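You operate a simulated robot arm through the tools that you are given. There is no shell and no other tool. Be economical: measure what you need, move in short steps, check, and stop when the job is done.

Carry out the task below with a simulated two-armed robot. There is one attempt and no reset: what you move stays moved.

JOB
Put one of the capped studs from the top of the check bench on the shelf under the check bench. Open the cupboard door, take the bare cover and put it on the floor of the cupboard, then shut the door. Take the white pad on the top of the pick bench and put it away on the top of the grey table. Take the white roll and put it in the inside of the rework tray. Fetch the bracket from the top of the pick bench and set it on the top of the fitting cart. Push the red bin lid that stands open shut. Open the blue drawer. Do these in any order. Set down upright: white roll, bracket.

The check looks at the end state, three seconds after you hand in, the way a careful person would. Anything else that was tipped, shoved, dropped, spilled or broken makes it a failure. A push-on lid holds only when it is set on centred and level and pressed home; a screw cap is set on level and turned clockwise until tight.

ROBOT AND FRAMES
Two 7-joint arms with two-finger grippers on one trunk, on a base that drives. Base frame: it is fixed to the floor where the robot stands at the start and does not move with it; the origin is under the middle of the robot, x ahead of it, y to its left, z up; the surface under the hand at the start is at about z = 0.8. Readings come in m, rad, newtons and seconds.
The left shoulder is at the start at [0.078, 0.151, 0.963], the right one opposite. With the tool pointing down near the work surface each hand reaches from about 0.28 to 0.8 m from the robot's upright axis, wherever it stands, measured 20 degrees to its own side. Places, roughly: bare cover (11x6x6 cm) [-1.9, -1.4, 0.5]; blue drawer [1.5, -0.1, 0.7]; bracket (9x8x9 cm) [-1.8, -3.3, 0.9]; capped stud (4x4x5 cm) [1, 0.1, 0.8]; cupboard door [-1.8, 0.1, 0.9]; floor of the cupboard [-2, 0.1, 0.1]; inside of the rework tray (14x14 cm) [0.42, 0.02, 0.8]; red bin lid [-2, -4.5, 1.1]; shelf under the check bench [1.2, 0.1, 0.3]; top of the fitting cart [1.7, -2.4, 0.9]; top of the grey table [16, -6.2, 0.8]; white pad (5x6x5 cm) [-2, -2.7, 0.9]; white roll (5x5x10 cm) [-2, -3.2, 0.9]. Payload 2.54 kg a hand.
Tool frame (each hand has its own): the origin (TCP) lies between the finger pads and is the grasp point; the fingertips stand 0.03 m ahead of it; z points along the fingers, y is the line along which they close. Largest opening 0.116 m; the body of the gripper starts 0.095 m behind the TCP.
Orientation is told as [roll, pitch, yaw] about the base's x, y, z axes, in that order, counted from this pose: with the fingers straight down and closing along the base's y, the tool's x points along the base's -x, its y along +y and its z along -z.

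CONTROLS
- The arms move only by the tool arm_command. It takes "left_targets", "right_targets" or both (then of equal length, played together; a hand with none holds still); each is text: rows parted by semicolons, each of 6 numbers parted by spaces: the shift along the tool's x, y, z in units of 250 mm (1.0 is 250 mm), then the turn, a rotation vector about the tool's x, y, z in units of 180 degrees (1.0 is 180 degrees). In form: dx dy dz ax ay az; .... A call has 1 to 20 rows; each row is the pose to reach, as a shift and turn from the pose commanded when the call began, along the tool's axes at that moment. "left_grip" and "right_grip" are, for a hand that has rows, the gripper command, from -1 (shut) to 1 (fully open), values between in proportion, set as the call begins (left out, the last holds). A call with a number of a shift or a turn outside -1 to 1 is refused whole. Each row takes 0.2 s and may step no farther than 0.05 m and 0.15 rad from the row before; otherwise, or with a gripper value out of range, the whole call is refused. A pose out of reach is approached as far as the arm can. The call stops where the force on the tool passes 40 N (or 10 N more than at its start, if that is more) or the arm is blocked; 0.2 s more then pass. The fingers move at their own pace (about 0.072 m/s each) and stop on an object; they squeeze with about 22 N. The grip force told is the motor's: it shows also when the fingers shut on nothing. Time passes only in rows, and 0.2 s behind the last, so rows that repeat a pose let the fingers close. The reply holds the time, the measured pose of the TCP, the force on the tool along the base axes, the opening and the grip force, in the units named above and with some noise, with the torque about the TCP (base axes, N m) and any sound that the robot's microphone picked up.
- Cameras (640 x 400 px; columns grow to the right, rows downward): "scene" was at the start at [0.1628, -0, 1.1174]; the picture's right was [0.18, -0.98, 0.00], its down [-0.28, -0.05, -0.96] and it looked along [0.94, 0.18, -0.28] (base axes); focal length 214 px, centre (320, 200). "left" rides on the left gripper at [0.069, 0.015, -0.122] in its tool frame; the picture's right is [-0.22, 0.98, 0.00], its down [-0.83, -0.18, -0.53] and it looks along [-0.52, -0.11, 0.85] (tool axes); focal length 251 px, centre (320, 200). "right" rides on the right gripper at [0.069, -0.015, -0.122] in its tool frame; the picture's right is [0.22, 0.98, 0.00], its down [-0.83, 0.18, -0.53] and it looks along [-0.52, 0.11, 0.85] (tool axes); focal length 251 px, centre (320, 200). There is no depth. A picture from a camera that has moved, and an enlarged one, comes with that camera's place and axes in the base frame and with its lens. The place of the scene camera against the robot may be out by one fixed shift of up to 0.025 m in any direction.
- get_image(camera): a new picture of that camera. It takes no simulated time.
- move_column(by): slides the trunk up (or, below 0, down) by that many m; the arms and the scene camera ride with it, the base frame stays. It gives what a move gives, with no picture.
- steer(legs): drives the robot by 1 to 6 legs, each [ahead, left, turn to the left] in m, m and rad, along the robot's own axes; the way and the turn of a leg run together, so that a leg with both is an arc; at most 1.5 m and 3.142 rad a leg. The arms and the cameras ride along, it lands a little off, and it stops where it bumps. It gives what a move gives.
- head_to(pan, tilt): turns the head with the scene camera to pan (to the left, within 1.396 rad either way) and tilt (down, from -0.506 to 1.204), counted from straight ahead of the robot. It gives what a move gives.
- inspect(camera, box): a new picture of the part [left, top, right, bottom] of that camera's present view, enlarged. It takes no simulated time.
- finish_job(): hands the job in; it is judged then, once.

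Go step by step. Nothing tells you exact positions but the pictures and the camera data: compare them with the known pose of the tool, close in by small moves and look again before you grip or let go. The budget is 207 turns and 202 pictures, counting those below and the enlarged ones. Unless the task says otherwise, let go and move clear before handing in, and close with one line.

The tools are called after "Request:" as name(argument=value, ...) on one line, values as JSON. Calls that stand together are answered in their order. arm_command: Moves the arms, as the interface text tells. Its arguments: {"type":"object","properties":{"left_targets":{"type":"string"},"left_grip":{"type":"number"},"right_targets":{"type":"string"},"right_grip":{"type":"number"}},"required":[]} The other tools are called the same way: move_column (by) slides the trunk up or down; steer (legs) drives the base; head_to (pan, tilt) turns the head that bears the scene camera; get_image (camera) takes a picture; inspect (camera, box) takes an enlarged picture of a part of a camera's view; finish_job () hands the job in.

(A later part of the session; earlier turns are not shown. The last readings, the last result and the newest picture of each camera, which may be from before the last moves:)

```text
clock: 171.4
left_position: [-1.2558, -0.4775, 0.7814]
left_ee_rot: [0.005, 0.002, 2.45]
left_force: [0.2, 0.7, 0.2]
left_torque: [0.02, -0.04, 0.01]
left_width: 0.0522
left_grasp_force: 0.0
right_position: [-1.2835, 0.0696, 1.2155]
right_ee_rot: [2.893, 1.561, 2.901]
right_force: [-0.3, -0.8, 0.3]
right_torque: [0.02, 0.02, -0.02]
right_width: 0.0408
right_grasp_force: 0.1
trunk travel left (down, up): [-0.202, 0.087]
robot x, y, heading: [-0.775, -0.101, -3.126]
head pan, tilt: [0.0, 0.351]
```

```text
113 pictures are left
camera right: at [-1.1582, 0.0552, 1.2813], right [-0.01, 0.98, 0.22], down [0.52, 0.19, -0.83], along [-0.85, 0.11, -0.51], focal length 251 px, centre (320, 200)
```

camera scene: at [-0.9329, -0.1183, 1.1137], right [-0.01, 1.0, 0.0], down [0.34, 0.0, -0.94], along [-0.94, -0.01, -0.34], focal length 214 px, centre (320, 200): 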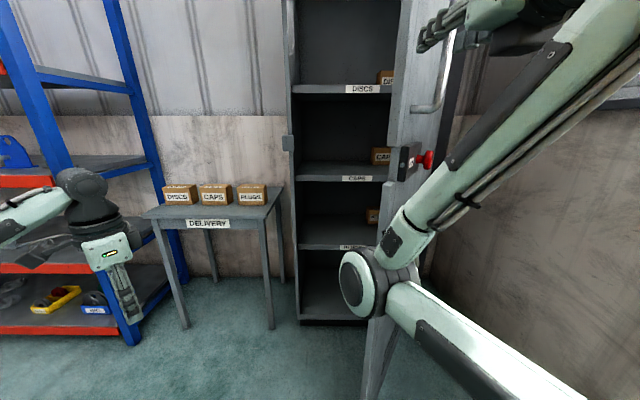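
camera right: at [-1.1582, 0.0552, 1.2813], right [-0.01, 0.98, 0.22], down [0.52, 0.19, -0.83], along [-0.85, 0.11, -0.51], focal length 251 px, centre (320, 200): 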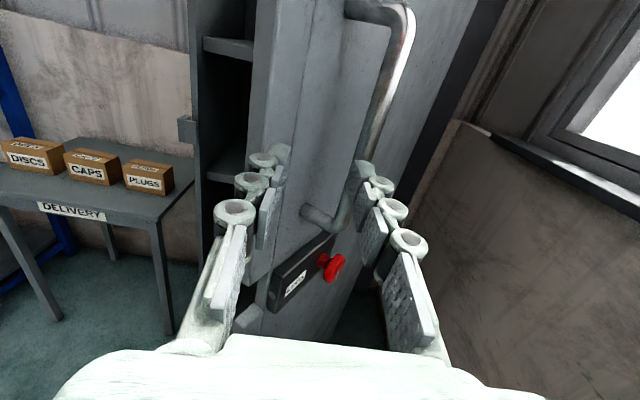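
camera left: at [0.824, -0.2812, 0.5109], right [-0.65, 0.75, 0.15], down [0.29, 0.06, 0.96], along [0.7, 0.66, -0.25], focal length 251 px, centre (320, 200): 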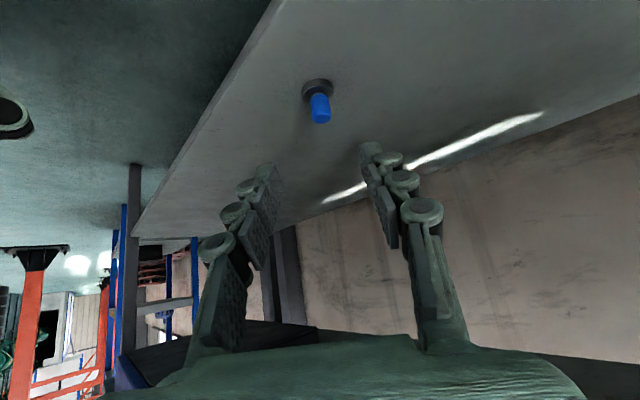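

Move the right hand to the inner side of the door, then push it wider.

Request:
arm_command(right_targets="0 -0.18 0 0 0 0; 0 -0.36 0 0 0 0; 0 -0.56 0 0 0 0; 0 -0.56 0.18 0 0 0; 0 -0.56 0.36 0 0 0; 0 -0.56 0.54 0 0 0; 0 -0.56 0.68 0 0 0", right_grip=-1)

Request:
get_image(camera="right")

```text
clock: 173.0
left_position: [-1.2555, -0.4788, 0.7807]
left_ee_rot: [0.004, 0.0, 2.448]
left_force: [0.0, -0.2, -0.1]
left_torque: [-0.02, -0.01, 0.01]
left_width: 0.0522
left_grasp_force: 0.1
right_position: [-1.4187, -0.0081, 1.2165]
right_ee_rot: [2.476, 1.554, 2.502]
right_force: [15.7, -10.9, -3.3]
right_torque: [-0.41, 0.03, -1.71]
right_width: 0.0
right_grasp_force: 21.8
right hand out of reach, approached as far as the arm can: row 2, 3, 4, 5, 6, 7
trunk travel left (down, up): [-0.202, 0.087]
robot x, y, heading: [-0.7755, -0.0992, -3.129]
head pan, tilt: [0.0, 0.351]
stopped in row 7 (right hand): the force on the tool passed its limit at 92 N (the readings are from after the stop); the commanded pose is now the measured one
```

```text
112 pictures are left
camera right: at [-1.2944, -0.0203, 1.2836], right [-0.02, 0.97, 0.22], down [0.52, 0.2, -0.83], along [-0.85, 0.1, -0.51], focal length 251 px, centre (320, 200)
```

right: 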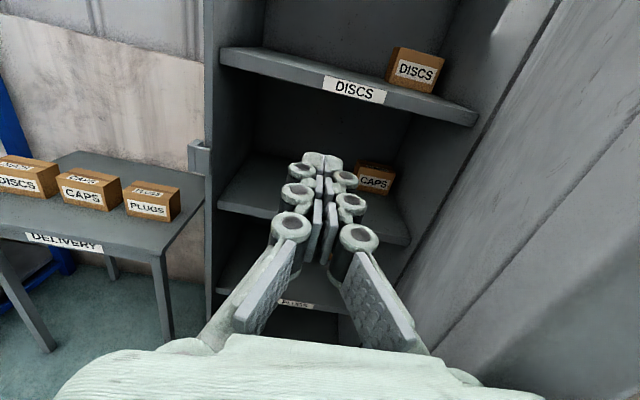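

The hand is inside the door edge now. Strafe right to push the door wider.

Request:
steer(legs=[[0, -0.1, 0], [0.03, -0.12, 0]])

Request:
get_image(camera="right")

Request:
get_image(camera="scene")

```text
clock: 173.8
left_position: [-1.2544, -0.4744, 0.7818]
left_ee_rot: [0.004, 0.0, 2.45]
left_force: [-0.9, -0.2, 0.9]
left_torque: [0.0, -0.02, 0.01]
left_width: 0.0523
left_grasp_force: 0.1
right_position: [-1.4161, -0.0066, 1.2159]
right_ee_rot: [2.521, 1.558, 2.555]
right_force: [8.9, -4.9, 1.0]
right_torque: [-0.12, -0.26, -0.9]
right_width: 0.0001
right_grasp_force: 21.9
trunk travel left (down, up): [-0.202, 0.087]
robot x, y, heading: [-0.7737, -0.0938, -3.13]
head pan, tilt: [0.0, 0.351]
stopped in leg 1: the force on the tool passed its limit at 49 N (the readings are from after the stop); the commanded pose is now the measured one
```

```text
111 pictures are left
camera right: at [-1.2928, -0.018, 1.2838], right [-0.03, 0.97, 0.22], down [0.52, 0.21, -0.83], along [-0.86, 0.09, -0.51], focal length 251 px, centre (320, 200)
```

right: 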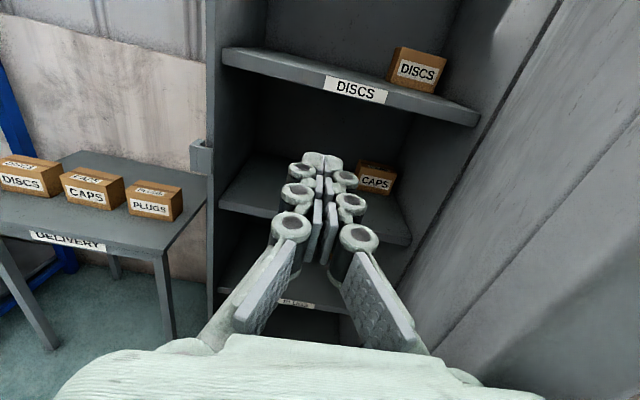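

```text
110 pictures are left
camera scene: at [-0.931, -0.1143, 1.1141], right [-0.01, 1.0, 0.0], down [0.34, 0.0, -0.94], along [-0.94, -0.01, -0.34], focal length 214 px, centre (320, 200)
```

scene: 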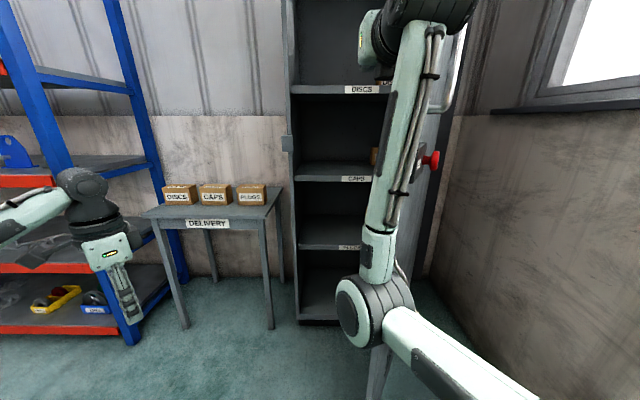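

The gripper body caught the door's edge. Back out by base, shift left, go in deeper, then push right.

Request:
steer(legs=[[-0.08, 0, 0], [0, 0.12, 0], [0.2, 0, 0]])

Request:
get_image(camera="right")

```text
clock: 177.4
left_position: [-1.375, -0.5951, 0.7818]
left_ee_rot: [0.004, 0.001, 2.449]
left_force: [0.6, 1.5, -0.1]
left_torque: [0.0, 0.0, -0.02]
left_width: 0.0522
left_grasp_force: 0.0
right_position: [-1.5383, -0.1261, 1.2146]
right_ee_rot: [2.4, 1.558, 2.434]
right_force: [-0.2, -0.2, -0.4]
right_torque: [-0.03, 0.0, 0.01]
right_width: 0.0
right_grasp_force: 22.4
trunk travel left (down, up): [-0.202, 0.087]
robot x, y, heading: [-0.8941, -0.2162, -3.132]
head pan, tilt: [0.0, 0.351]
```

```text
109 pictures are left
camera right: at [-1.4145, -0.1375, 1.2822], right [-0.03, 0.97, 0.22], down [0.52, 0.21, -0.83], along [-0.85, 0.09, -0.51], focal length 251 px, centre (320, 200)
```

right: 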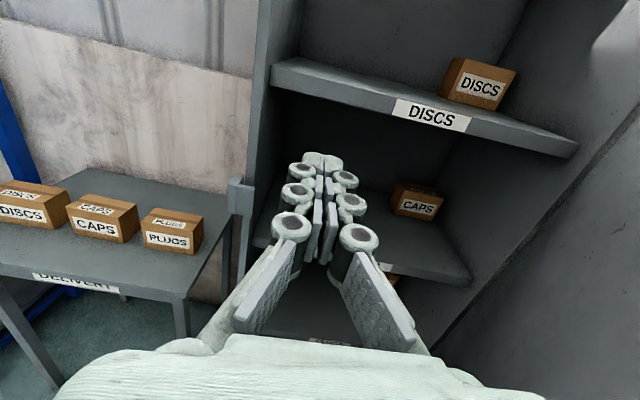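

Clear inside the door. Now strafe right to push it.

Request:
steer(legs=[[0, -0.15, 0], [0, -0.15, 0]])

Request:
get_image(camera="scene")

```text
clock: 181.2
left_position: [-1.378, -0.2938, 0.7809]
left_ee_rot: [0.003, 0.002, 2.448]
left_force: [-0.2, 0.4, 0.2]
left_torque: [-0.04, -0.04, 0.0]
left_width: 0.0522
left_grasp_force: 0.1
right_position: [-1.5412, 0.1756, 1.2136]
right_ee_rot: [2.429, 1.558, 2.46]
right_force: [-0.3, -0.2, 0.4]
right_torque: [-0.02, 0.03, -0.01]
right_width: 0.0004
right_grasp_force: 22.3
trunk travel left (down, up): [-0.202, 0.087]
robot x, y, heading: [-0.8996, 0.0826, -3.13]
head pan, tilt: [0.0, 0.351]
```

```text
108 pictures are left
camera scene: at [-1.0546, 0.0663, 1.1137], right [-0.01, 1.0, 0.0], down [0.34, 0.0, -0.94], along [-0.94, -0.01, -0.34], focal length 214 px, centre (320, 200)
```

scene: 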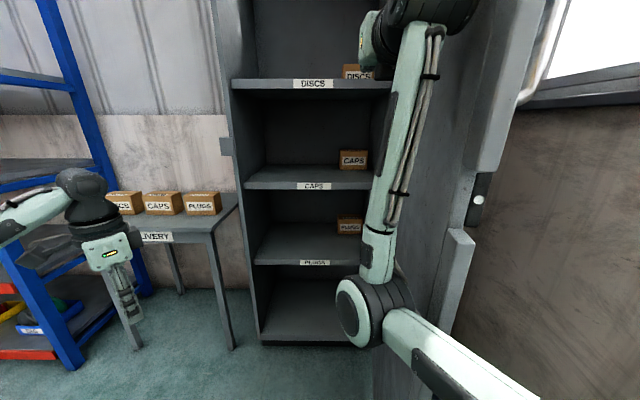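

Door is wide open. A bit more, then back out and strafe to the rack to find the bare cover.

Request:
steer(legs=[[0, -0.06, 0], [0, 0.04, 0], [-0.35, 0, 0], [0, 1.45, 0]])

Request:
head_to(pan=0, tilt=0.45)

Request:
get_image(camera="scene")

```text
clock: 198.8
left_position: [-1.0049, -1.7249, 0.7799]
left_ee_rot: [0.003, 0.001, 2.455]
left_force: [-0.4, 0.1, 0.2]
left_torque: [-0.01, -0.01, 0.03]
left_width: 0.0523
left_grasp_force: 0.1
right_position: [-1.169, -1.256, 1.2156]
right_ee_rot: [2.421, 1.559, 2.457]
right_force: [-0.2, 0.4, 0.8]
right_torque: [-0.02, 0.02, -0.03]
right_width: 0.0
right_grasp_force: 22.4
trunk travel left (down, up): [-0.202, 0.087]
robot x, y, heading: [-0.523, -1.3451, -3.121]
head pan, tilt: [0.0, 0.351]
```

```text
clock: 199.4
left_position: [-1.0047, -1.7252, 0.7812]
left_ee_rot: [0.004, 0.002, 2.454]
left_force: [-0.9, -0.5, 0.2]
left_torque: [-0.02, 0.0, -0.02]
left_width: 0.0524
left_grasp_force: 0.1
right_position: [-1.1698, -1.2569, 1.2144]
right_ee_rot: [2.414, 1.56, 2.453]
right_force: [0.1, -0.2, 0.0]
right_torque: [0.0, 0.0, -0.04]
right_width: 0.0002
right_grasp_force: 21.9
trunk travel left (down, up): [-0.202, 0.087]
robot x, y, heading: [-0.521, -1.3451, -3.128]
head pan, tilt: [0.0, 0.45]
```

```text
107 pictures are left
camera scene: at [-0.6814, -1.3637, 1.1045], right [-0.02, 1.0, 0.0], down [0.43, 0.01, -0.9], along [-0.9, -0.01, -0.43], focal length 214 px, centre (320, 200)
```

scene: 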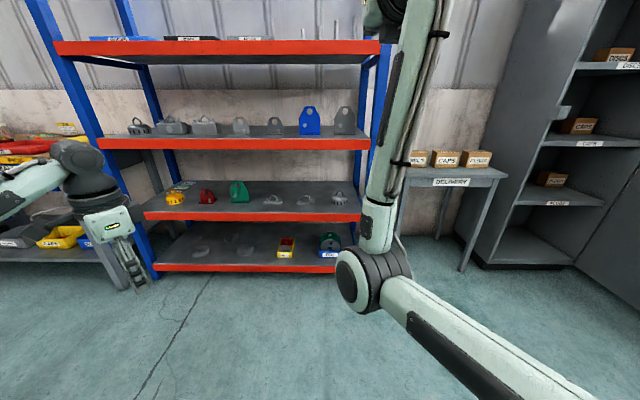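

Request:
inspect(camera="scene", box=[140, 160, 370, 270])

Request:
inspect(camera="scene", box=[110, 90, 380, 150])

```text
2.78 times, centred on (255, 215) of scene
camera zoom: at [-0.6814, -1.3637, 1.1045], right [-0.02, 1.0, 0.0], down [0.43, 0.01, -0.9], along [-0.9, -0.01, -0.43], focal length 597 px, centre (501, 158)
```

zoom: 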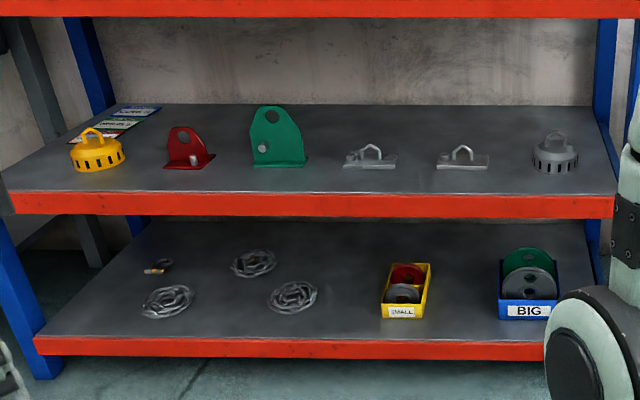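

```text
2.37 times, centred on (245, 120) of scene
camera zoom: at [-0.6814, -1.3637, 1.1045], right [-0.02, 1.0, 0.0], down [0.43, 0.01, -0.9], along [-0.9, -0.01, -0.43], focal length 508 px, centre (498, 390)
```

zoom: 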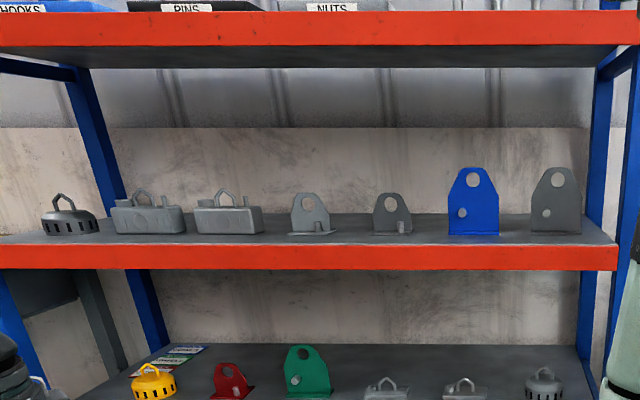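

The bare (grey) plates with arch handles on the z≈0.5 shelf are the covers; I'll take the one at about [-1.93, -1.47]. First fold the right arm to a tool-down pose.

Request:
arm_command(right_targets="-0.05 0.07 -0.09 0 -0.0455 0; -0.1 0.14 -0.18 0 -0.091 0; -0.15 0.21 -0.27 0 -0.1364 0; -0.2 0.28 -0.36 0 -0.182 0; -0.25 0.35 -0.45 0 -0.227 0; -0.3 0.42 -0.54 0 -0.273 0; -0.35 0.49 -0.63 0 -0.318 0; -0.4 0.56 -0.72 0 -0.364 0; -0.45 0.63 -0.81 0 -0.409 0; -0.5 0.7 -0.9 0 -0.455 0; -0.55 0.75 -0.96 0 -0.5 0")

Request:
get_image(camera="scene")

```text
clock: 201.8
left_position: [-1.0054, -1.7258, 0.7813]
left_ee_rot: [0.005, 0.003, 2.454]
left_force: [-1.3, -0.1, -0.5]
left_torque: [0.02, -0.01, -0.01]
left_width: 0.0522
left_grasp_force: 0.1
right_position: [-0.9608, -0.968, 1.0967]
right_ee_rot: [0.007, 0.021, 0.04]
right_force: [-0.8, 0.8, 0.1]
right_torque: [0.04, -0.05, 0.0]
right_width: 0.0
right_grasp_force: 21.5
right hand out of reach, approached as far as the arm can: row 3, 4, 5, 6, 7, 8, 9, 10, 11
trunk travel left (down, up): [-0.202, 0.087]
robot x, y, heading: [-0.5223, -1.345, -3.124]
head pan, tilt: [0.0, 0.45]
```

```text
104 pictures are left
camera scene: at [-0.6822, -1.3639, 1.1042], right [-0.02, 1.0, 0.0], down [0.44, 0.01, -0.9], along [-0.9, -0.01, -0.44], focal length 214 px, centre (320, 200)
```

scene: 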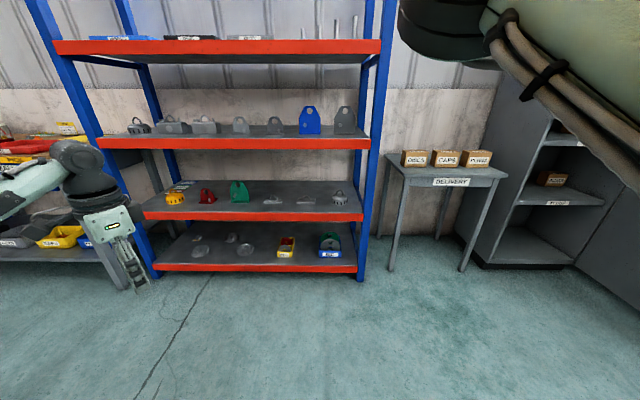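

Request:
arm_command(left_targets="0 0 0 0 0 -0.044; 0 0 0 0 0 -0.088; 0 0 0 0 0 -0.132; 0 0 0 0 0 -0.176; 0 0 0 0 0 -0.22", left_grip=0.5, right_targets="-0.1 0 0 0 0 0; -0.2 0 0 0 0 0; -0.3 0 0 0 0 0; -0.4 0 0 0 0 0; -0.5 0 0 0 0 0")

Request:
arm_command(left_targets="0 -0.05 0 0 -0.0417 0; 0 -0.1 0 0 -0.0833 0; 0 -0.15 0 0 -0.125 0; 0 -0.2 0 0 -0.1667 0; 0 -0.25 0 0 -0.208 0; 0 -0.3 0 0 -0.25 0")

Request:
move_column(by=-0.15)

Request:
steer(legs=[[0, -0.125, 0], [0.6, 0, 0]])

Request:
get_image(camera="scene")

Request:
get_image(camera="left")

```text
clock: 203.0
left_position: [-1.0052, -1.7264, 0.7813]
left_ee_rot: [0.005, -0.002, -3.136]
left_force: [0.1, -0.9, 0.1]
left_torque: [0.0, 0.01, 0.02]
left_width: 0.087
left_grasp_force: 0.0
right_position: [-0.8348, -0.9561, 1.0957]
right_ee_rot: [0.007, 0.009, 0.039]
right_force: [0.7, -0.7, 1.5]
right_torque: [0.0, -0.03, -0.01]
right_width: 0.0
right_grasp_force: 22.0
right hand out of reach, approached as far as the arm can: row 1, 2, 3, 4, 5
trunk travel left (down, up): [-0.202, 0.087]
robot x, y, heading: [-0.5272, -1.3436, -3.127]
head pan, tilt: [0.0, 0.45]
```

```text
clock: 204.4
left_position: [-1.0052, -1.6495, 0.7804]
left_ee_rot: [0.005, -0.789, 3.139]
left_force: [-0.4, 0.8, -0.8]
left_torque: [0.02, -0.03, -0.04]
left_width: 0.087
left_grasp_force: 0.1
right_position: [-0.8344, -0.9553, 1.0941]
right_ee_rot: [0.006, 0.01, 0.036]
right_force: [0.5, -0.2, 0.0]
right_torque: [-0.06, -0.02, 0.02]
right_width: 0.0001
right_grasp_force: 21.8
trunk travel left (down, up): [-0.202, 0.087]
robot x, y, heading: [-0.5227, -1.3444, -3.127]
head pan, tilt: [0.0, 0.45]
```

```text
clock: 206.2
left_position: [-1.0037, -1.6506, 0.6305]
left_ee_rot: [0.007, -0.787, 3.141]
left_force: [0.0, 0.4, 0.2]
left_torque: [-0.02, -0.02, 0.02]
left_width: 0.0871
left_grasp_force: 0.1
right_position: [-0.8346, -0.9553, 0.945]
right_ee_rot: [0.008, 0.01, 0.037]
right_force: [1.0, 0.1, 0.7]
right_torque: [-0.03, 0.0, -0.02]
right_width: 0.0
right_grasp_force: 22.3
trunk travel left (down, up): [-0.052, 0.237]
robot x, y, heading: [-0.5233, -1.343, -3.131]
head pan, tilt: [0.0, 0.45]
```

```text
clock: 211.0
left_position: [-1.6078, -1.5363, 0.6305]
left_ee_rot: [0.007, -0.787, -3.141]
left_force: [0.8, -0.9, 0.4]
left_torque: [0.01, 0.0, 0.01]
left_width: 0.087
left_grasp_force: 0.1
right_position: [-1.4396, -0.8424, 0.9447]
right_ee_rot: [0.008, 0.007, 0.039]
right_force: [1.2, 0.9, 0.3]
right_torque: [-0.02, 0.02, -0.01]
right_width: 0.0
right_grasp_force: 21.9
trunk travel left (down, up): [-0.052, 0.237]
robot x, y, heading: [-1.1261, -1.2249, -3.12]
head pan, tilt: [0.0, 0.45]
```

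```text
103 pictures are left
camera scene: at [-1.2855, -1.2489, 0.9545], right [-0.02, 1.0, 0.0], down [0.44, 0.01, -0.9], along [-0.9, -0.02, -0.44], focal length 214 px, centre (320, 200)
```

scene: 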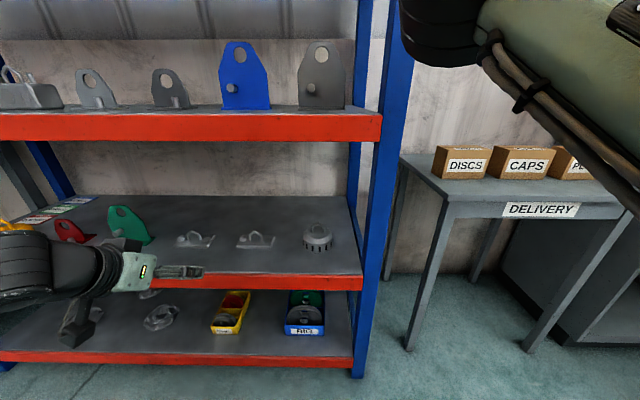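

```text
102 pictures are left
camera left: at [-1.4733, -1.5514, 0.6685], right [-0.15, -0.98, 0.16], down [-0.21, 0.18, 0.96], along [-0.97, 0.11, -0.23], focal length 251 px, centre (320, 200)
```

left: 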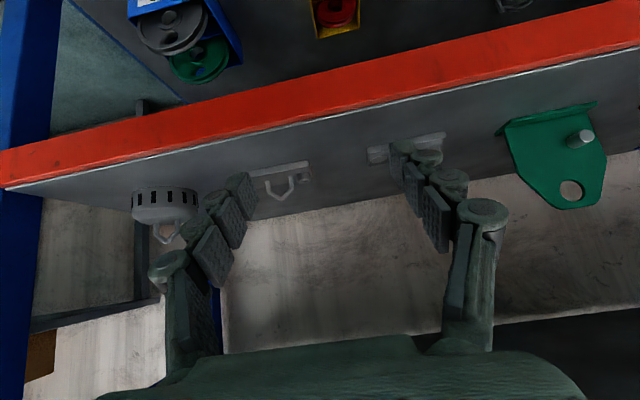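

Request:
steer(legs=[[0.12, 0, 0]])

Request:
arm_command(left_targets="-0.05 -0.116 0.02 0 0 0; -0.1 -0.232 0.045 0 0 0; -0.156 -0.348 0.07 0 0 0")

Request:
get_image(camera="left")

```text
clock: 212.3
left_position: [-1.7274, -1.5378, 0.6308]
left_ee_rot: [0.006, -0.787, -3.141]
left_force: [0.0, 0.3, -0.1]
left_torque: [-0.05, -0.01, -0.01]
left_width: 0.0869
left_grasp_force: 0.0
right_position: [-1.5591, -0.8439, 0.9446]
right_ee_rot: [0.008, 0.007, 0.039]
right_force: [-0.8, 0.2, 0.9]
right_torque: [0.02, 0.03, 0.0]
right_width: 0.0
right_grasp_force: 22.7
trunk travel left (down, up): [-0.052, 0.237]
robot x, y, heading: [-1.2498, -1.2318, -3.125]
head pan, tilt: [0.0, 0.45]
```

```text
clock: 213.1
left_position: [-1.769, -1.4504, 0.6459]
left_ee_rot: [0.009, -0.786, 3.143]
left_force: [0.1, -0.2, 0.1]
left_torque: [-0.01, 0.0, -0.02]
left_width: 0.0869
left_grasp_force: 0.0
right_position: [-1.5579, -0.8434, 0.9443]
right_ee_rot: [0.007, 0.01, 0.038]
right_force: [-0.4, -0.1, 0.6]
right_torque: [-0.01, -0.01, -0.01]
right_width: 0.0
right_grasp_force: 22.0
trunk travel left (down, up): [-0.052, 0.237]
robot x, y, heading: [-1.2477, -1.2302, -3.129]
head pan, tilt: [0.0, 0.45]
```

```text
101 pictures are left
camera left: at [-1.6335, -1.4661, 0.6841], right [-0.15, -0.98, 0.16], down [-0.21, 0.19, 0.96], along [-0.97, 0.11, -0.23], focal length 251 px, centre (320, 200)
```

left: 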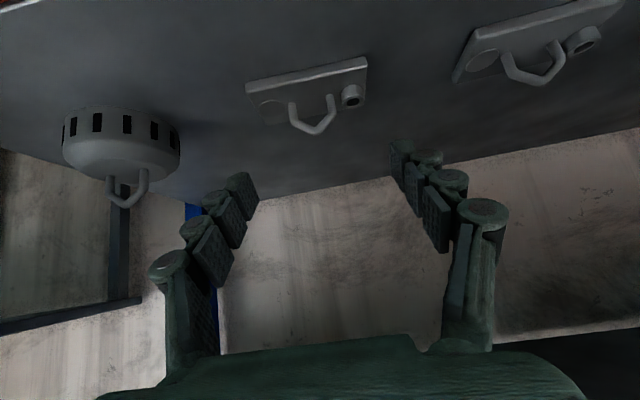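

Request:
inspect(camera="left", box=[230, 40, 390, 150])

```text
3.64 times, centred on (310, 95) of left
camera zoom: at [-1.6335, -1.4661, 0.6841], right [-0.15, -0.98, 0.16], down [-0.21, 0.19, 0.96], along [-0.97, 0.11, -0.23], focal length 914 px, centre (356, 582)
```

zoom: 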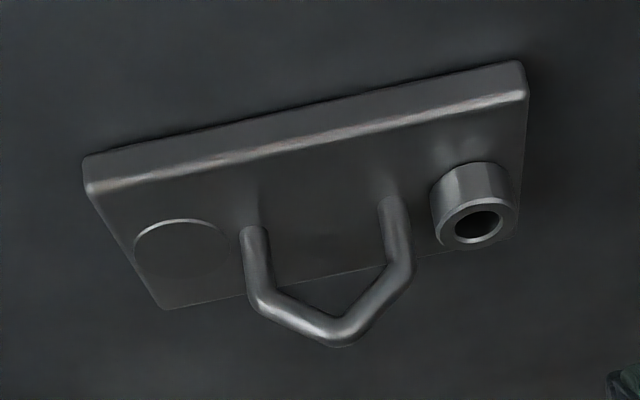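

The boss beside the arch blocks a side grip, so I'll roll the hand 90° and straddle the arch front/back with a steeper tool.

Request:
arm_command(left_targets="0 0 -0.05 0 0 0.0455; 0 0 -0.05 0 0 0.091; 0 0 -0.05 0 0 0.1364; 0 0 -0.05 0 0 0.182; 0 0 -0.05 0 0 0.227; 0 0 -0.05 0 0 0.273; 0 0 -0.05 0 0 0.318; 0 0 -0.05 0 0 0.364; 0 0 -0.05 0 0 0.409; 0 0 -0.05 0 0 0.455; 0 0 -0.05 0 0 0.5", left_grip=-0.3)

Request:
arm_command(left_targets="0 0 0 0.036 0 0; 0 0 0 0.0722 0 0")

Request:
get_image(camera="left")

Request:
get_image(camera="scene")

```text
clock: 215.5
left_position: [-1.7591, -1.4512, 0.6531]
left_ee_rot: [0.787, 0.006, 1.574]
left_force: [0.8, 0.0, 1.0]
left_torque: [-0.03, -0.03, 0.0]
left_width: 0.0408
left_grasp_force: 0.2
right_position: [-1.5592, -0.8439, 0.9447]
right_ee_rot: [0.007, 0.009, 0.04]
right_force: [0.0, 0.6, 0.4]
right_torque: [-0.02, -0.03, 0.0]
right_width: 0.0002
right_grasp_force: 22.1
trunk travel left (down, up): [-0.052, 0.237]
robot x, y, heading: [-1.2467, -1.2282, -3.119]
head pan, tilt: [0.0, 0.45]
```

```text
clock: 216.1
left_position: [-1.759, -1.4509, 0.6547]
left_ee_rot: [0.558, 0.006, 1.577]
left_force: [-0.2, 0.7, 0.9]
left_torque: [0.0, 0.01, 0.02]
left_width: 0.0406
left_grasp_force: 0.0
right_position: [-1.5588, -0.8427, 0.9443]
right_ee_rot: [0.008, 0.008, 0.038]
right_force: [0.1, 0.3, 0.1]
right_torque: [0.0, 0.0, 0.02]
right_width: 0.0002
right_grasp_force: 22.1
trunk travel left (down, up): [-0.052, 0.237]
robot x, y, heading: [-1.2478, -1.2285, -3.125]
head pan, tilt: [0.0, 0.45]
```

```text
99 pictures are left
camera left: at [-1.707, -1.5207, 0.7668], right [-0.83, 0.21, 0.52], down [0.43, 0.83, 0.35], along [-0.35, 0.52, -0.78], focal length 251 px, centre (320, 200)
```

left: 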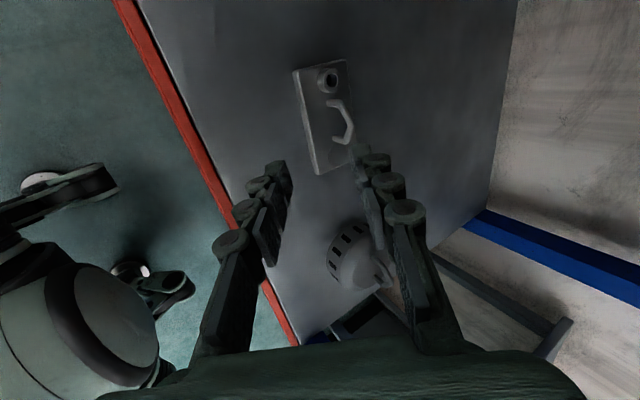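

```text
98 pictures are left
camera scene: at [-1.4049, -1.2511, 0.9545], right [-0.02, 1.0, 0.0], down [0.44, 0.01, -0.9], along [-0.9, -0.02, -0.44], focal length 214 px, centre (320, 200)
```

scene: 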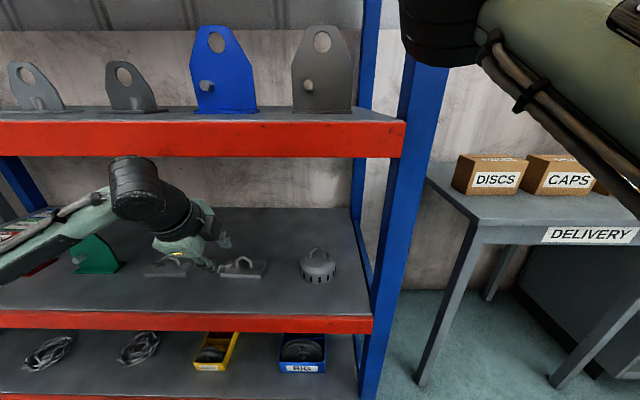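

Request:
arm_command(left_targets="-0.02 0.07 0 0 0 0; -0.02 0.142 0.05 0 0 0; -0.02 0.142 0.2 0 0 0; -0.02 0.142 0.34 0 0 0", left_grip=-0.5)

Request:
get_image(camera="left")

Request:
inspect(camera="scene", box=[120, 180, 320, 310])

```text
clock: 217.1
left_position: [-1.8342, -1.447, 0.6003]
left_ee_rot: [0.561, 0.005, 1.574]
left_force: [-0.3, 0.2, -0.4]
left_torque: [0.01, -0.02, -0.02]
left_width: 0.0293
left_grasp_force: 0.1
right_position: [-1.5586, -0.844, 0.9447]
right_ee_rot: [0.008, 0.006, 0.04]
right_force: [0.4, 0.4, 0.7]
right_torque: [-0.04, 0.04, -0.02]
right_width: 0.0
right_grasp_force: 22.3
trunk travel left (down, up): [-0.052, 0.237]
robot x, y, heading: [-1.2421, -1.2328, -3.124]
head pan, tilt: [0.0, 0.45]
```

```text
97 pictures are left
camera left: at [-1.7823, -1.5152, 0.7132], right [-0.83, 0.21, 0.52], down [0.43, 0.83, 0.35], along [-0.35, 0.52, -0.78], focal length 251 px, centre (320, 200)
```

left: 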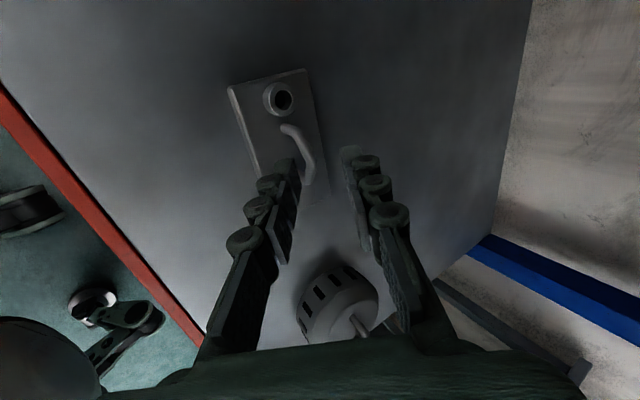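

```text
3.08 times, centred on (220, 245) of scene
camera zoom: at [-1.4049, -1.251, 0.9545], right [-0.02, 1.0, 0.0], down [0.44, 0.01, -0.9], along [-0.9, -0.02, -0.44], focal length 660 px, centre (628, 62)
```

zoom: 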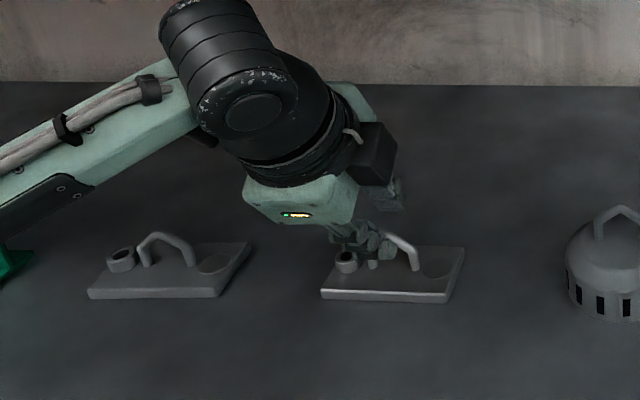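

Request:
arm_command(left_targets="0 -0.036 0 0 0 0; 0 -0.036 0.07 0 0 0; 0 -0.036 0.14 0 0 0")

Request:
get_image(camera="left")

```text
clock: 217.9
left_position: [-1.8457, -1.4459, 0.5673]
left_ee_rot: [0.562, 0.005, 1.576]
left_force: [3.0, -0.3, 5.2]
left_torque: [0.01, -0.14, -0.02]
left_width: 0.0291
left_grasp_force: 0.2
right_position: [-1.5589, -0.8444, 0.9455]
right_ee_rot: [0.007, 0.009, 0.04]
right_force: [-0.1, -0.1, -0.5]
right_torque: [-0.02, -0.01, 0.01]
right_width: 0.0
right_grasp_force: 21.9
trunk travel left (down, up): [-0.052, 0.237]
robot x, y, heading: [-1.2478, -1.2325, -3.131]
head pan, tilt: [0.0, 0.45]
```

```text
95 pictures are left
camera left: at [-1.793, -1.5158, 0.68], right [-0.83, 0.21, 0.52], down [0.43, 0.83, 0.35], along [-0.36, 0.52, -0.78], focal length 251 px, centre (320, 200)
```

left: 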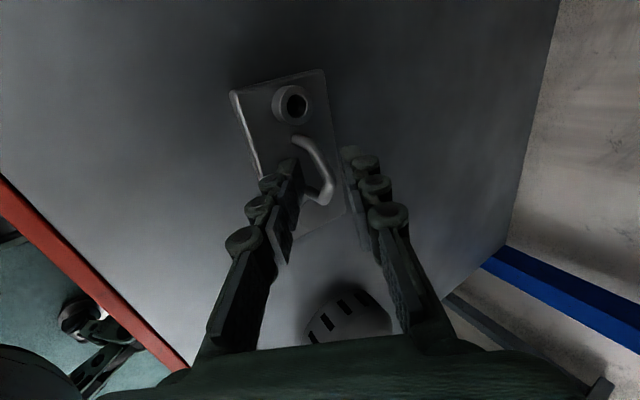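

The arch is between the fingers. Close.

Request:
arm_command(left_targets="0 0 0 0 0 0; 0 0 0 0 0 0; 0 0 0 0 0 0; 0 0 0 0 0 0", left_grip=-1)

Request:
arm_command(left_targets="0 0.025 -0.04 0 0 0; 0 0.05 -0.08 0 0 0; 0 0.075 -0.12 0 0 0")

Request:
get_image(camera="left")

Request:
inspect(camera="scene", box=[120, 180, 320, 310])

```text
clock: 218.9
left_position: [-1.8451, -1.4471, 0.5655]
left_ee_rot: [0.558, 0.005, 1.576]
left_force: [0.0, -1.7, 1.3]
left_torque: [-0.29, -0.09, -0.03]
left_width: 0.0107
left_grasp_force: 21.9
right_position: [-1.5588, -0.8452, 0.9444]
right_ee_rot: [0.008, 0.008, 0.038]
right_force: [0.3, 0.2, 0.0]
right_torque: [0.0, -0.03, 0.03]
right_width: 0.0001
right_grasp_force: 22.2
trunk travel left (down, up): [-0.052, 0.237]
robot x, y, heading: [-1.2471, -1.2313, -3.117]
head pan, tilt: [0.0, 0.45]
```

```text
clock: 219.7
left_position: [-1.8467, -1.447, 0.6025]
left_ee_rot: [0.558, 0.003, 1.576]
left_force: [0.2, -0.4, -2.5]
left_torque: [0.01, -0.06, 0.03]
left_width: 0.0097
left_grasp_force: 22.1
right_position: [-1.5592, -0.844, 0.9449]
right_ee_rot: [0.008, 0.009, 0.038]
right_force: [-0.4, -0.1, -0.4]
right_torque: [-0.03, -0.03, 0.01]
right_width: 0.0001
right_grasp_force: 22.0
trunk travel left (down, up): [-0.052, 0.237]
robot x, y, heading: [-1.2451, -1.229, -3.125]
head pan, tilt: [0.0, 0.45]
```

```text
94 pictures are left
camera left: at [-1.7936, -1.5158, 0.714], right [-0.83, 0.21, 0.52], down [0.43, 0.83, 0.35], along [-0.35, 0.52, -0.78], focal length 251 px, centre (320, 200)
```

left: 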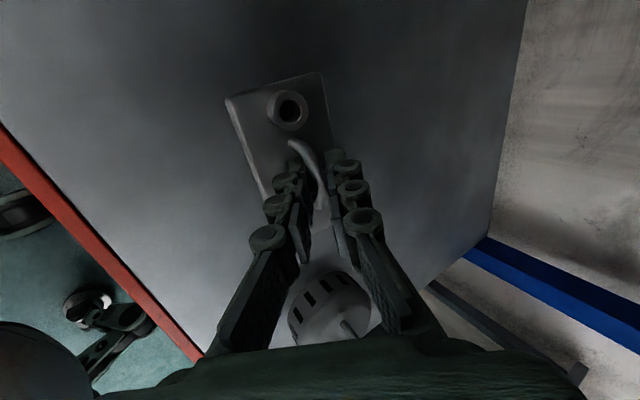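

```text
3.08 times, centred on (220, 245) of scene
camera zoom: at [-1.4051, -1.2511, 0.9544], right [-0.02, 1.0, 0.0], down [0.44, 0.01, -0.9], along [-0.9, -0.02, -0.44], focal length 660 px, centre (628, 62)
```

zoom: 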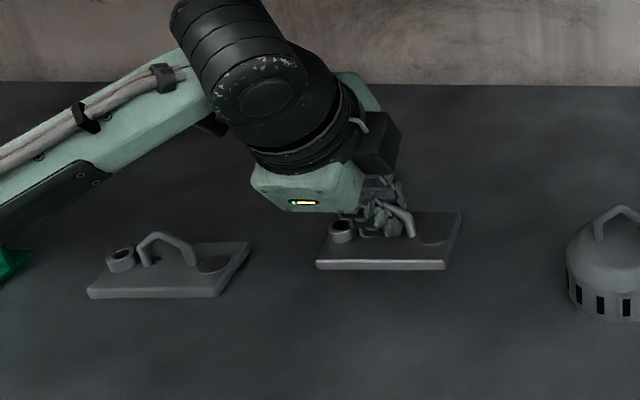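

Lifted level. Back out, then try tucking the right arm toward the centre.

Request:
steer(legs=[[-0.4, 0, 0]])

Request:
arm_command(right_targets="0.1 -0.16 0 0 0 0; 0.2 -0.32 0 0 0 0; 0.3 -0.48 0 0 0 0; 0.4 -0.64 0 0 0 0; 0.5 -0.8 0 0 0 0; 0.5 -1 0 0 0 0")

Request:
get_image(camera="scene")

```text
clock: 222.2
left_position: [-1.4424, -1.4397, 0.6015]
left_ee_rot: [0.559, 0.004, 1.577]
left_force: [0.0, -0.4, -3.4]
left_torque: [0.0, -0.03, -0.02]
left_width: 0.0091
left_grasp_force: 22.2
right_position: [-1.1551, -0.8376, 0.9441]
right_ee_rot: [0.005, 0.008, 0.041]
right_force: [0.8, -0.1, -0.4]
right_torque: [-0.01, 0.01, 0.0]
right_width: 0.0
right_grasp_force: 22.0
trunk travel left (down, up): [-0.052, 0.237]
robot x, y, heading: [-0.8414, -1.2242, -3.12]
head pan, tilt: [0.0, 0.45]
```

```text
clock: 223.6
left_position: [-1.4424, -1.4399, 0.6007]
left_ee_rot: [0.559, 0.003, 1.575]
left_force: [-0.9, 0.8, -2.4]
left_torque: [-0.04, -0.02, -0.04]
left_width: 0.0093
left_grasp_force: 22.4
right_position: [-1.2262, -0.8375, 0.9492]
right_ee_rot: [0.007, 0.007, 0.039]
right_force: [-0.1, -0.3, 0.5]
right_torque: [0.0, 0.01, 0.02]
right_width: 0.0002
right_grasp_force: 22.5
right hand out of reach, approached as far as the arm can: row 1, 2, 3, 4, 5, 6
trunk travel left (down, up): [-0.052, 0.237]
robot x, y, heading: [-0.8454, -1.225, -3.126]
head pan, tilt: [0.0, 0.45]
```

```text
92 pictures are left
camera scene: at [-1.0019, -1.244, 0.9544], right [-0.02, 1.0, 0.0], down [0.44, 0.01, -0.9], along [-0.9, -0.02, -0.44], focal length 214 px, centre (320, 200)
```

scene: 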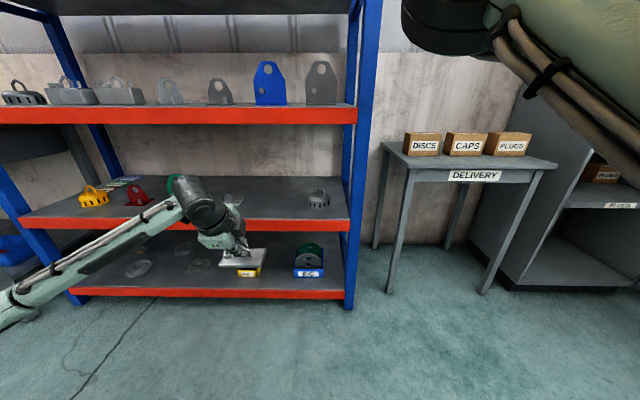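

Unwind the right wrist by 180° about the tool axis to regain mobility.

Request:
arm_command(right_targets="0 0 0 0 0 -0.0455; 0 0 0 0 0 -0.091; 0 0 0 0 0 -0.1364; 0 0 0 0 0 -0.182; 0 0 0 0 0 -0.227; 0 0 0 0 0 -0.273; 0 0 0 0 0 -0.318; 0 0 0 0 0 -0.364; 0 0 0 0 0 -0.409; 0 0 0 0 0 -0.455; 0 0 0 0 0 -0.5")

Request:
arm_command(right_targets="0 0 0 0 0 -0.0455; 0 0 0 0 0 -0.091; 0 0 0 0 0 -0.1364; 0 0 0 0 0 -0.182; 0 0 0 0 0 -0.227; 0 0 0 0 0 -0.273; 0 0 0 0 0 -0.318; 0 0 0 0 0 -0.364; 0 0 0 0 0 -0.409; 0 0 0 0 0 -0.455; 0 0 0 0 0 -0.5")

Request:
arm_command(right_targets="0 -0.16 0 0 0 0; 0 -0.32 0 0 0 0; 0 -0.48 0 0 0 0; 0 -0.64 0 0 0 0; 0 -0.8 0 0 0 0; 0 -1 0 0 0 0")

Request:
get_image(camera="scene")

```text
clock: 226.0
left_position: [-1.4415, -1.4388, 0.6013]
left_ee_rot: [0.56, 0.005, 1.576]
left_force: [-0.2, -0.6, -3.0]
left_torque: [0.03, -0.02, 0.0]
left_width: 0.0091
left_grasp_force: 22.5
right_position: [-1.2255, -0.8343, 0.9528]
right_ee_rot: [0.008, -0.007, 1.612]
right_force: [0.4, 0.9, -0.4]
right_torque: [0.01, 0.03, 0.0]
right_width: 0.0
right_grasp_force: 22.0
trunk travel left (down, up): [-0.052, 0.237]
robot x, y, heading: [-0.8411, -1.223, -3.126]
head pan, tilt: [0.0, 0.45]
```

```text
clock: 228.4
left_position: [-1.4435, -1.4388, 0.602]
left_ee_rot: [0.559, 0.003, 1.575]
left_force: [0.5, 0.1, -2.8]
left_torque: [0.02, -0.03, 0.0]
left_width: 0.009
left_grasp_force: 22.0
right_position: [-1.2239, -0.8326, 0.9532]
right_ee_rot: [-0.008, -0.009, -3.098]
right_force: [-0.3, 0.3, -0.6]
right_torque: [0.0, -0.03, -0.01]
right_width: 0.0
right_grasp_force: 22.3
trunk travel left (down, up): [-0.052, 0.237]
robot x, y, heading: [-0.8444, -1.2231, -3.121]
head pan, tilt: [0.0, 0.45]
```

```text
clock: 229.8
left_position: [-1.4429, -1.4387, 0.6008]
left_ee_rot: [0.559, 0.005, 1.577]
left_force: [0.1, -0.2, -3.2]
left_torque: [-0.01, 0.01, -0.02]
left_width: 0.0089
left_grasp_force: 21.6
right_position: [-1.2345, -0.5832, 0.9559]
right_ee_rot: [-0.007, -0.009, -3.101]
right_force: [-0.8, 0.0, -0.3]
right_torque: [0.03, 0.01, 0.0]
right_width: 0.0
right_grasp_force: 22.0
trunk travel left (down, up): [-0.052, 0.237]
robot x, y, heading: [-0.8444, -1.2203, -3.121]
head pan, tilt: [0.0, 0.45]
```

```text
91 pictures are left
camera scene: at [-1.0018, -1.2439, 0.9544], right [-0.02, 1.0, 0.0], down [0.44, 0.01, -0.9], along [-0.9, -0.02, -0.44], focal length 214 px, centre (320, 200)
```

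scene: 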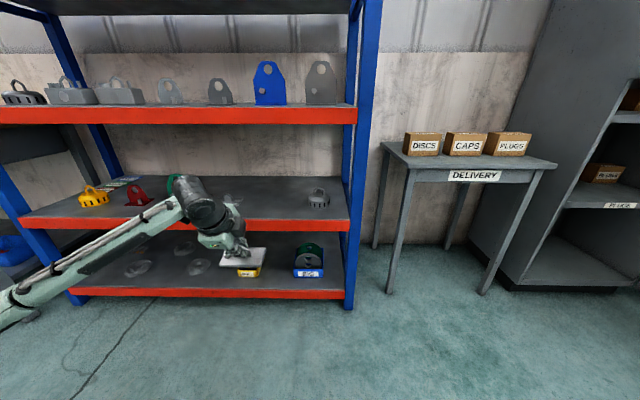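

Request:
arm_command(right_targets="0 0.18 0 0 0 0; 0 0.36 0 0 0 0; 0 0.54 0 0 0 0; 0 0.72 0 0 0 0; 0 0.9 0 0 0 0; 0 1 0 0 0 0")

Request:
arm_command(right_targets="0 0.18 -0.05 0 0 0; 0 0.36 -0.1 0 0 0; 0 0.54 -0.15 0 0 0; 0 0.72 -0.2 0 0 0; 0 0.88 -0.25 0 0 0; 0 1 -0.3 0 0 0")

Request:
steer(legs=[[0, -1.18, 0]])

Request:
get_image(camera="scene")

```text
clock: 231.2
left_position: [-1.4425, -1.4399, 0.6017]
left_ee_rot: [0.558, 0.004, 1.577]
left_force: [0.4, 0.9, -2.2]
left_torque: [-0.03, 0.0, -0.01]
left_width: 0.0088
left_grasp_force: 21.9
right_position: [-1.2233, -0.8347, 0.9527]
right_ee_rot: [-0.008, -0.01, -3.103]
right_force: [-0.1, 0.1, 0.1]
right_torque: [-0.02, 0.01, -0.02]
right_width: 0.0002
right_grasp_force: 22.4
trunk travel left (down, up): [-0.052, 0.237]
robot x, y, heading: [-0.8456, -1.2188, -3.123]
head pan, tilt: [0.0, 0.45]
```

```text
clock: 232.6
left_position: [-1.4417, -1.4394, 0.6006]
left_ee_rot: [0.558, 0.004, 1.576]
left_force: [-0.1, -0.8, -3.7]
left_torque: [0.02, 0.0, 0.02]
left_width: 0.0084
left_grasp_force: 21.3
right_position: [-1.221, -0.8355, 0.9548]
right_ee_rot: [-0.007, -0.007, -3.104]
right_force: [0.2, 0.5, -0.4]
right_torque: [0.01, -0.01, 0.0]
right_width: 0.0
right_grasp_force: 21.9
right hand out of reach, approached as far as the arm can: row 1, 2, 3, 4, 5, 6
trunk travel left (down, up): [-0.052, 0.237]
robot x, y, heading: [-0.8489, -1.2242, -3.121]
head pan, tilt: [0.0, 0.45]
```

```text
clock: 244.2
left_position: [-1.4631, -0.2583, 0.6012]
left_ee_rot: [0.559, 0.002, 1.575]
left_force: [-0.2, 0.6, -2.4]
left_torque: [-0.01, -0.04, 0.01]
left_width: 0.0068
left_grasp_force: 22.1
right_position: [-1.239, 0.3449, 0.9534]
right_ee_rot: [-0.007, -0.009, -3.105]
right_force: [0.2, -1.0, 0.5]
right_torque: [0.01, 0.0, -0.01]
right_width: 0.0
right_grasp_force: 21.6
trunk travel left (down, up): [-0.052, 0.237]
robot x, y, heading: [-0.8654, -0.044, -3.125]
head pan, tilt: [0.0, 0.45]
```

```text
90 pictures are left
camera scene: at [-1.022, -0.0631, 0.9544], right [-0.02, 1.0, 0.0], down [0.44, 0.01, -0.9], along [-0.9, -0.01, -0.44], focal length 214 px, centre (320, 200)
```

scene: 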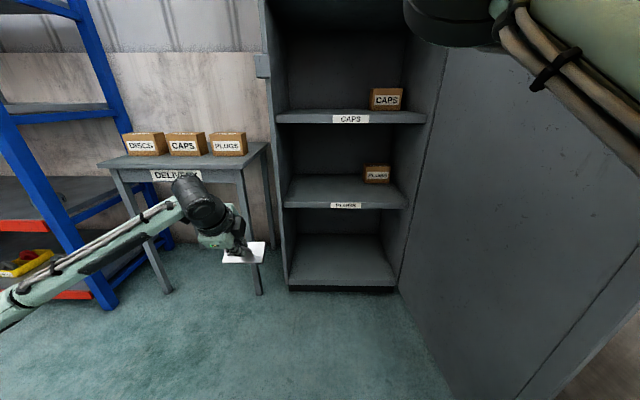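

The door stands ~120° open, good. The grip width is creeping down, so keep things gentle; bring the left hand inward and lower.

Request:
arm_command(left_targets="-0.11 -0.09 0.079 0 0 0; -0.22 -0.18 0.158 0 0 0; -0.33 -0.27 0.237 0 0 0; -0.44 -0.36 0.316 0 0 0; -0.55 -0.45 0.395 0 0 0; -0.66 -0.54 0.474 0 0 0; -0.76 -0.627 0.552 0 0 0")

Request:
get_image(camera="left")

Request:
get_image(camera="scene")

```text
clock: 245.8
left_position: [-1.4031, -0.0694, 0.3994]
left_ee_rot: [0.559, 0.003, 1.575]
left_force: [0.2, 0.6, -2.4]
left_torque: [-0.01, -0.05, 0.01]
left_width: 0.0067
left_grasp_force: 22.2
right_position: [-1.2402, 0.345, 0.9539]
right_ee_rot: [-0.008, -0.007, -3.105]
right_force: [-0.4, -0.3, 0.6]
right_torque: [-0.01, 0.04, 0.0]
right_width: 0.0
right_grasp_force: 22.0
trunk travel left (down, up): [-0.052, 0.237]
robot x, y, heading: [-0.8643, -0.0424, -3.124]
head pan, tilt: [0.0, 0.45]
```

```text
89 pictures are left
camera left: at [-1.3515, -0.1381, 0.5119], right [-0.83, 0.21, 0.52], down [0.43, 0.83, 0.35], along [-0.35, 0.52, -0.78], focal length 251 px, centre (320, 200)
```

left: 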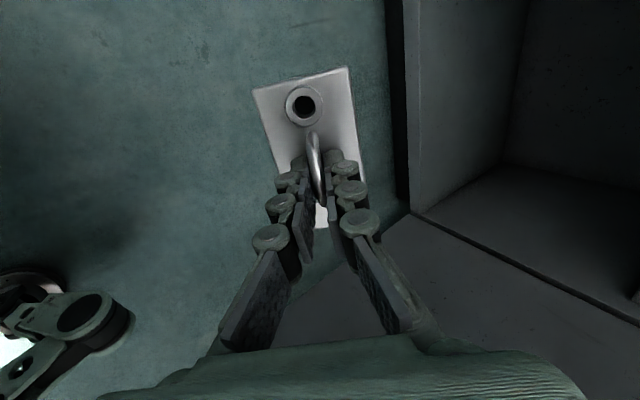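

```text
88 pictures are left
camera scene: at [-1.0219, -0.0631, 0.9545], right [-0.02, 1.0, 0.0], down [0.44, 0.01, -0.9], along [-0.9, -0.01, -0.44], focal length 214 px, centre (320, 200)
```

scene: 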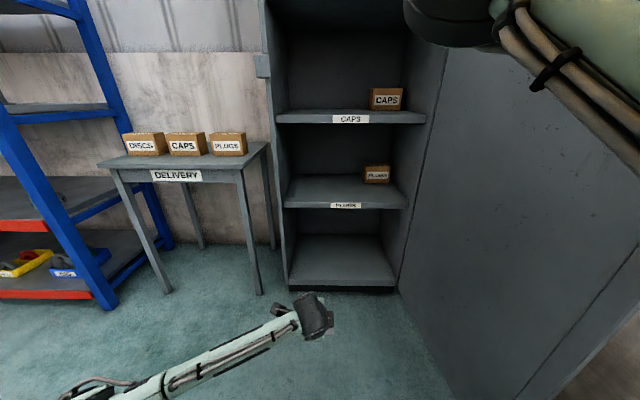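

The plate has aligned with the pads (secure, but tilted with the hand). Make the tool vertical so the plate is level.

Request:
arm_command(left_targets="0 0 0 0.0445 0 0; 0 0 0 0.089 0 0; 0 0 0 0.1335 0 0; 0 0 0 0.175 0 0")

Request:
get_image(camera="left")

Request:
get_image(camera="scene")

```text
clock: 246.8
left_position: [-1.4036, -0.0688, 0.4007]
left_ee_rot: [0.006, 0.003, 1.575]
left_force: [-1.0, -0.5, -3.0]
left_torque: [-0.04, -0.02, -0.03]
left_width: 0.0068
left_grasp_force: 22.4
right_position: [-1.2402, 0.3446, 0.954]
right_ee_rot: [-0.007, -0.009, -3.106]
right_force: [-0.7, 0.1, 0.8]
right_torque: [0.02, -0.02, 0.0]
right_width: 0.0
right_grasp_force: 21.9
trunk travel left (down, up): [-0.052, 0.237]
robot x, y, heading: [-0.8667, -0.0437, -3.132]
head pan, tilt: [0.0, 0.45]
```

```text
87 pictures are left
camera left: at [-1.4181, -0.1387, 0.5235], right [-0.98, 0.21, 0.01], down [0.18, 0.83, 0.53], along [0.11, 0.52, -0.85], focal length 251 px, centre (320, 200)
```

left: 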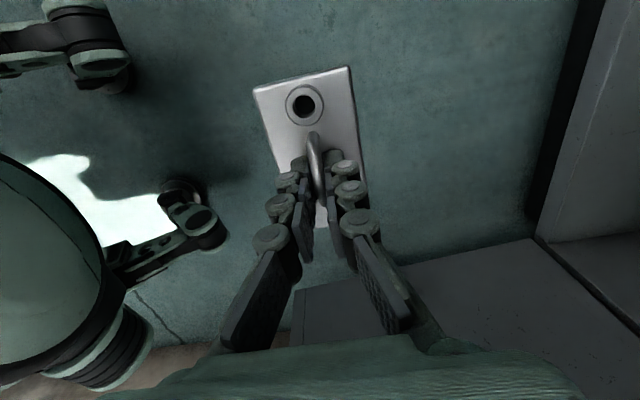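

```text
86 pictures are left
camera scene: at [-1.0219, -0.0631, 0.9544], right [-0.02, 1.0, 0.0], down [0.44, 0.01, -0.9], along [-0.9, -0.01, -0.44], focal length 214 px, centre (320, 200)
```

scene: 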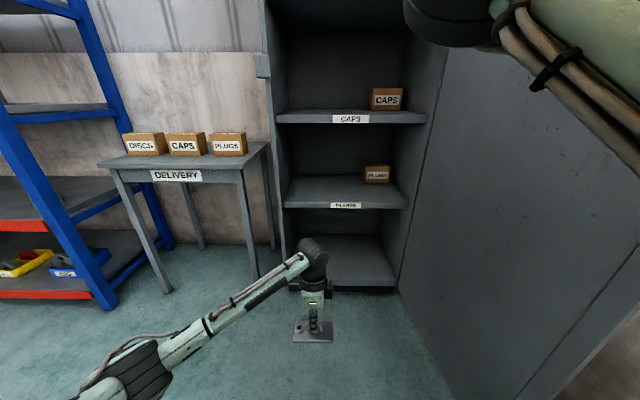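

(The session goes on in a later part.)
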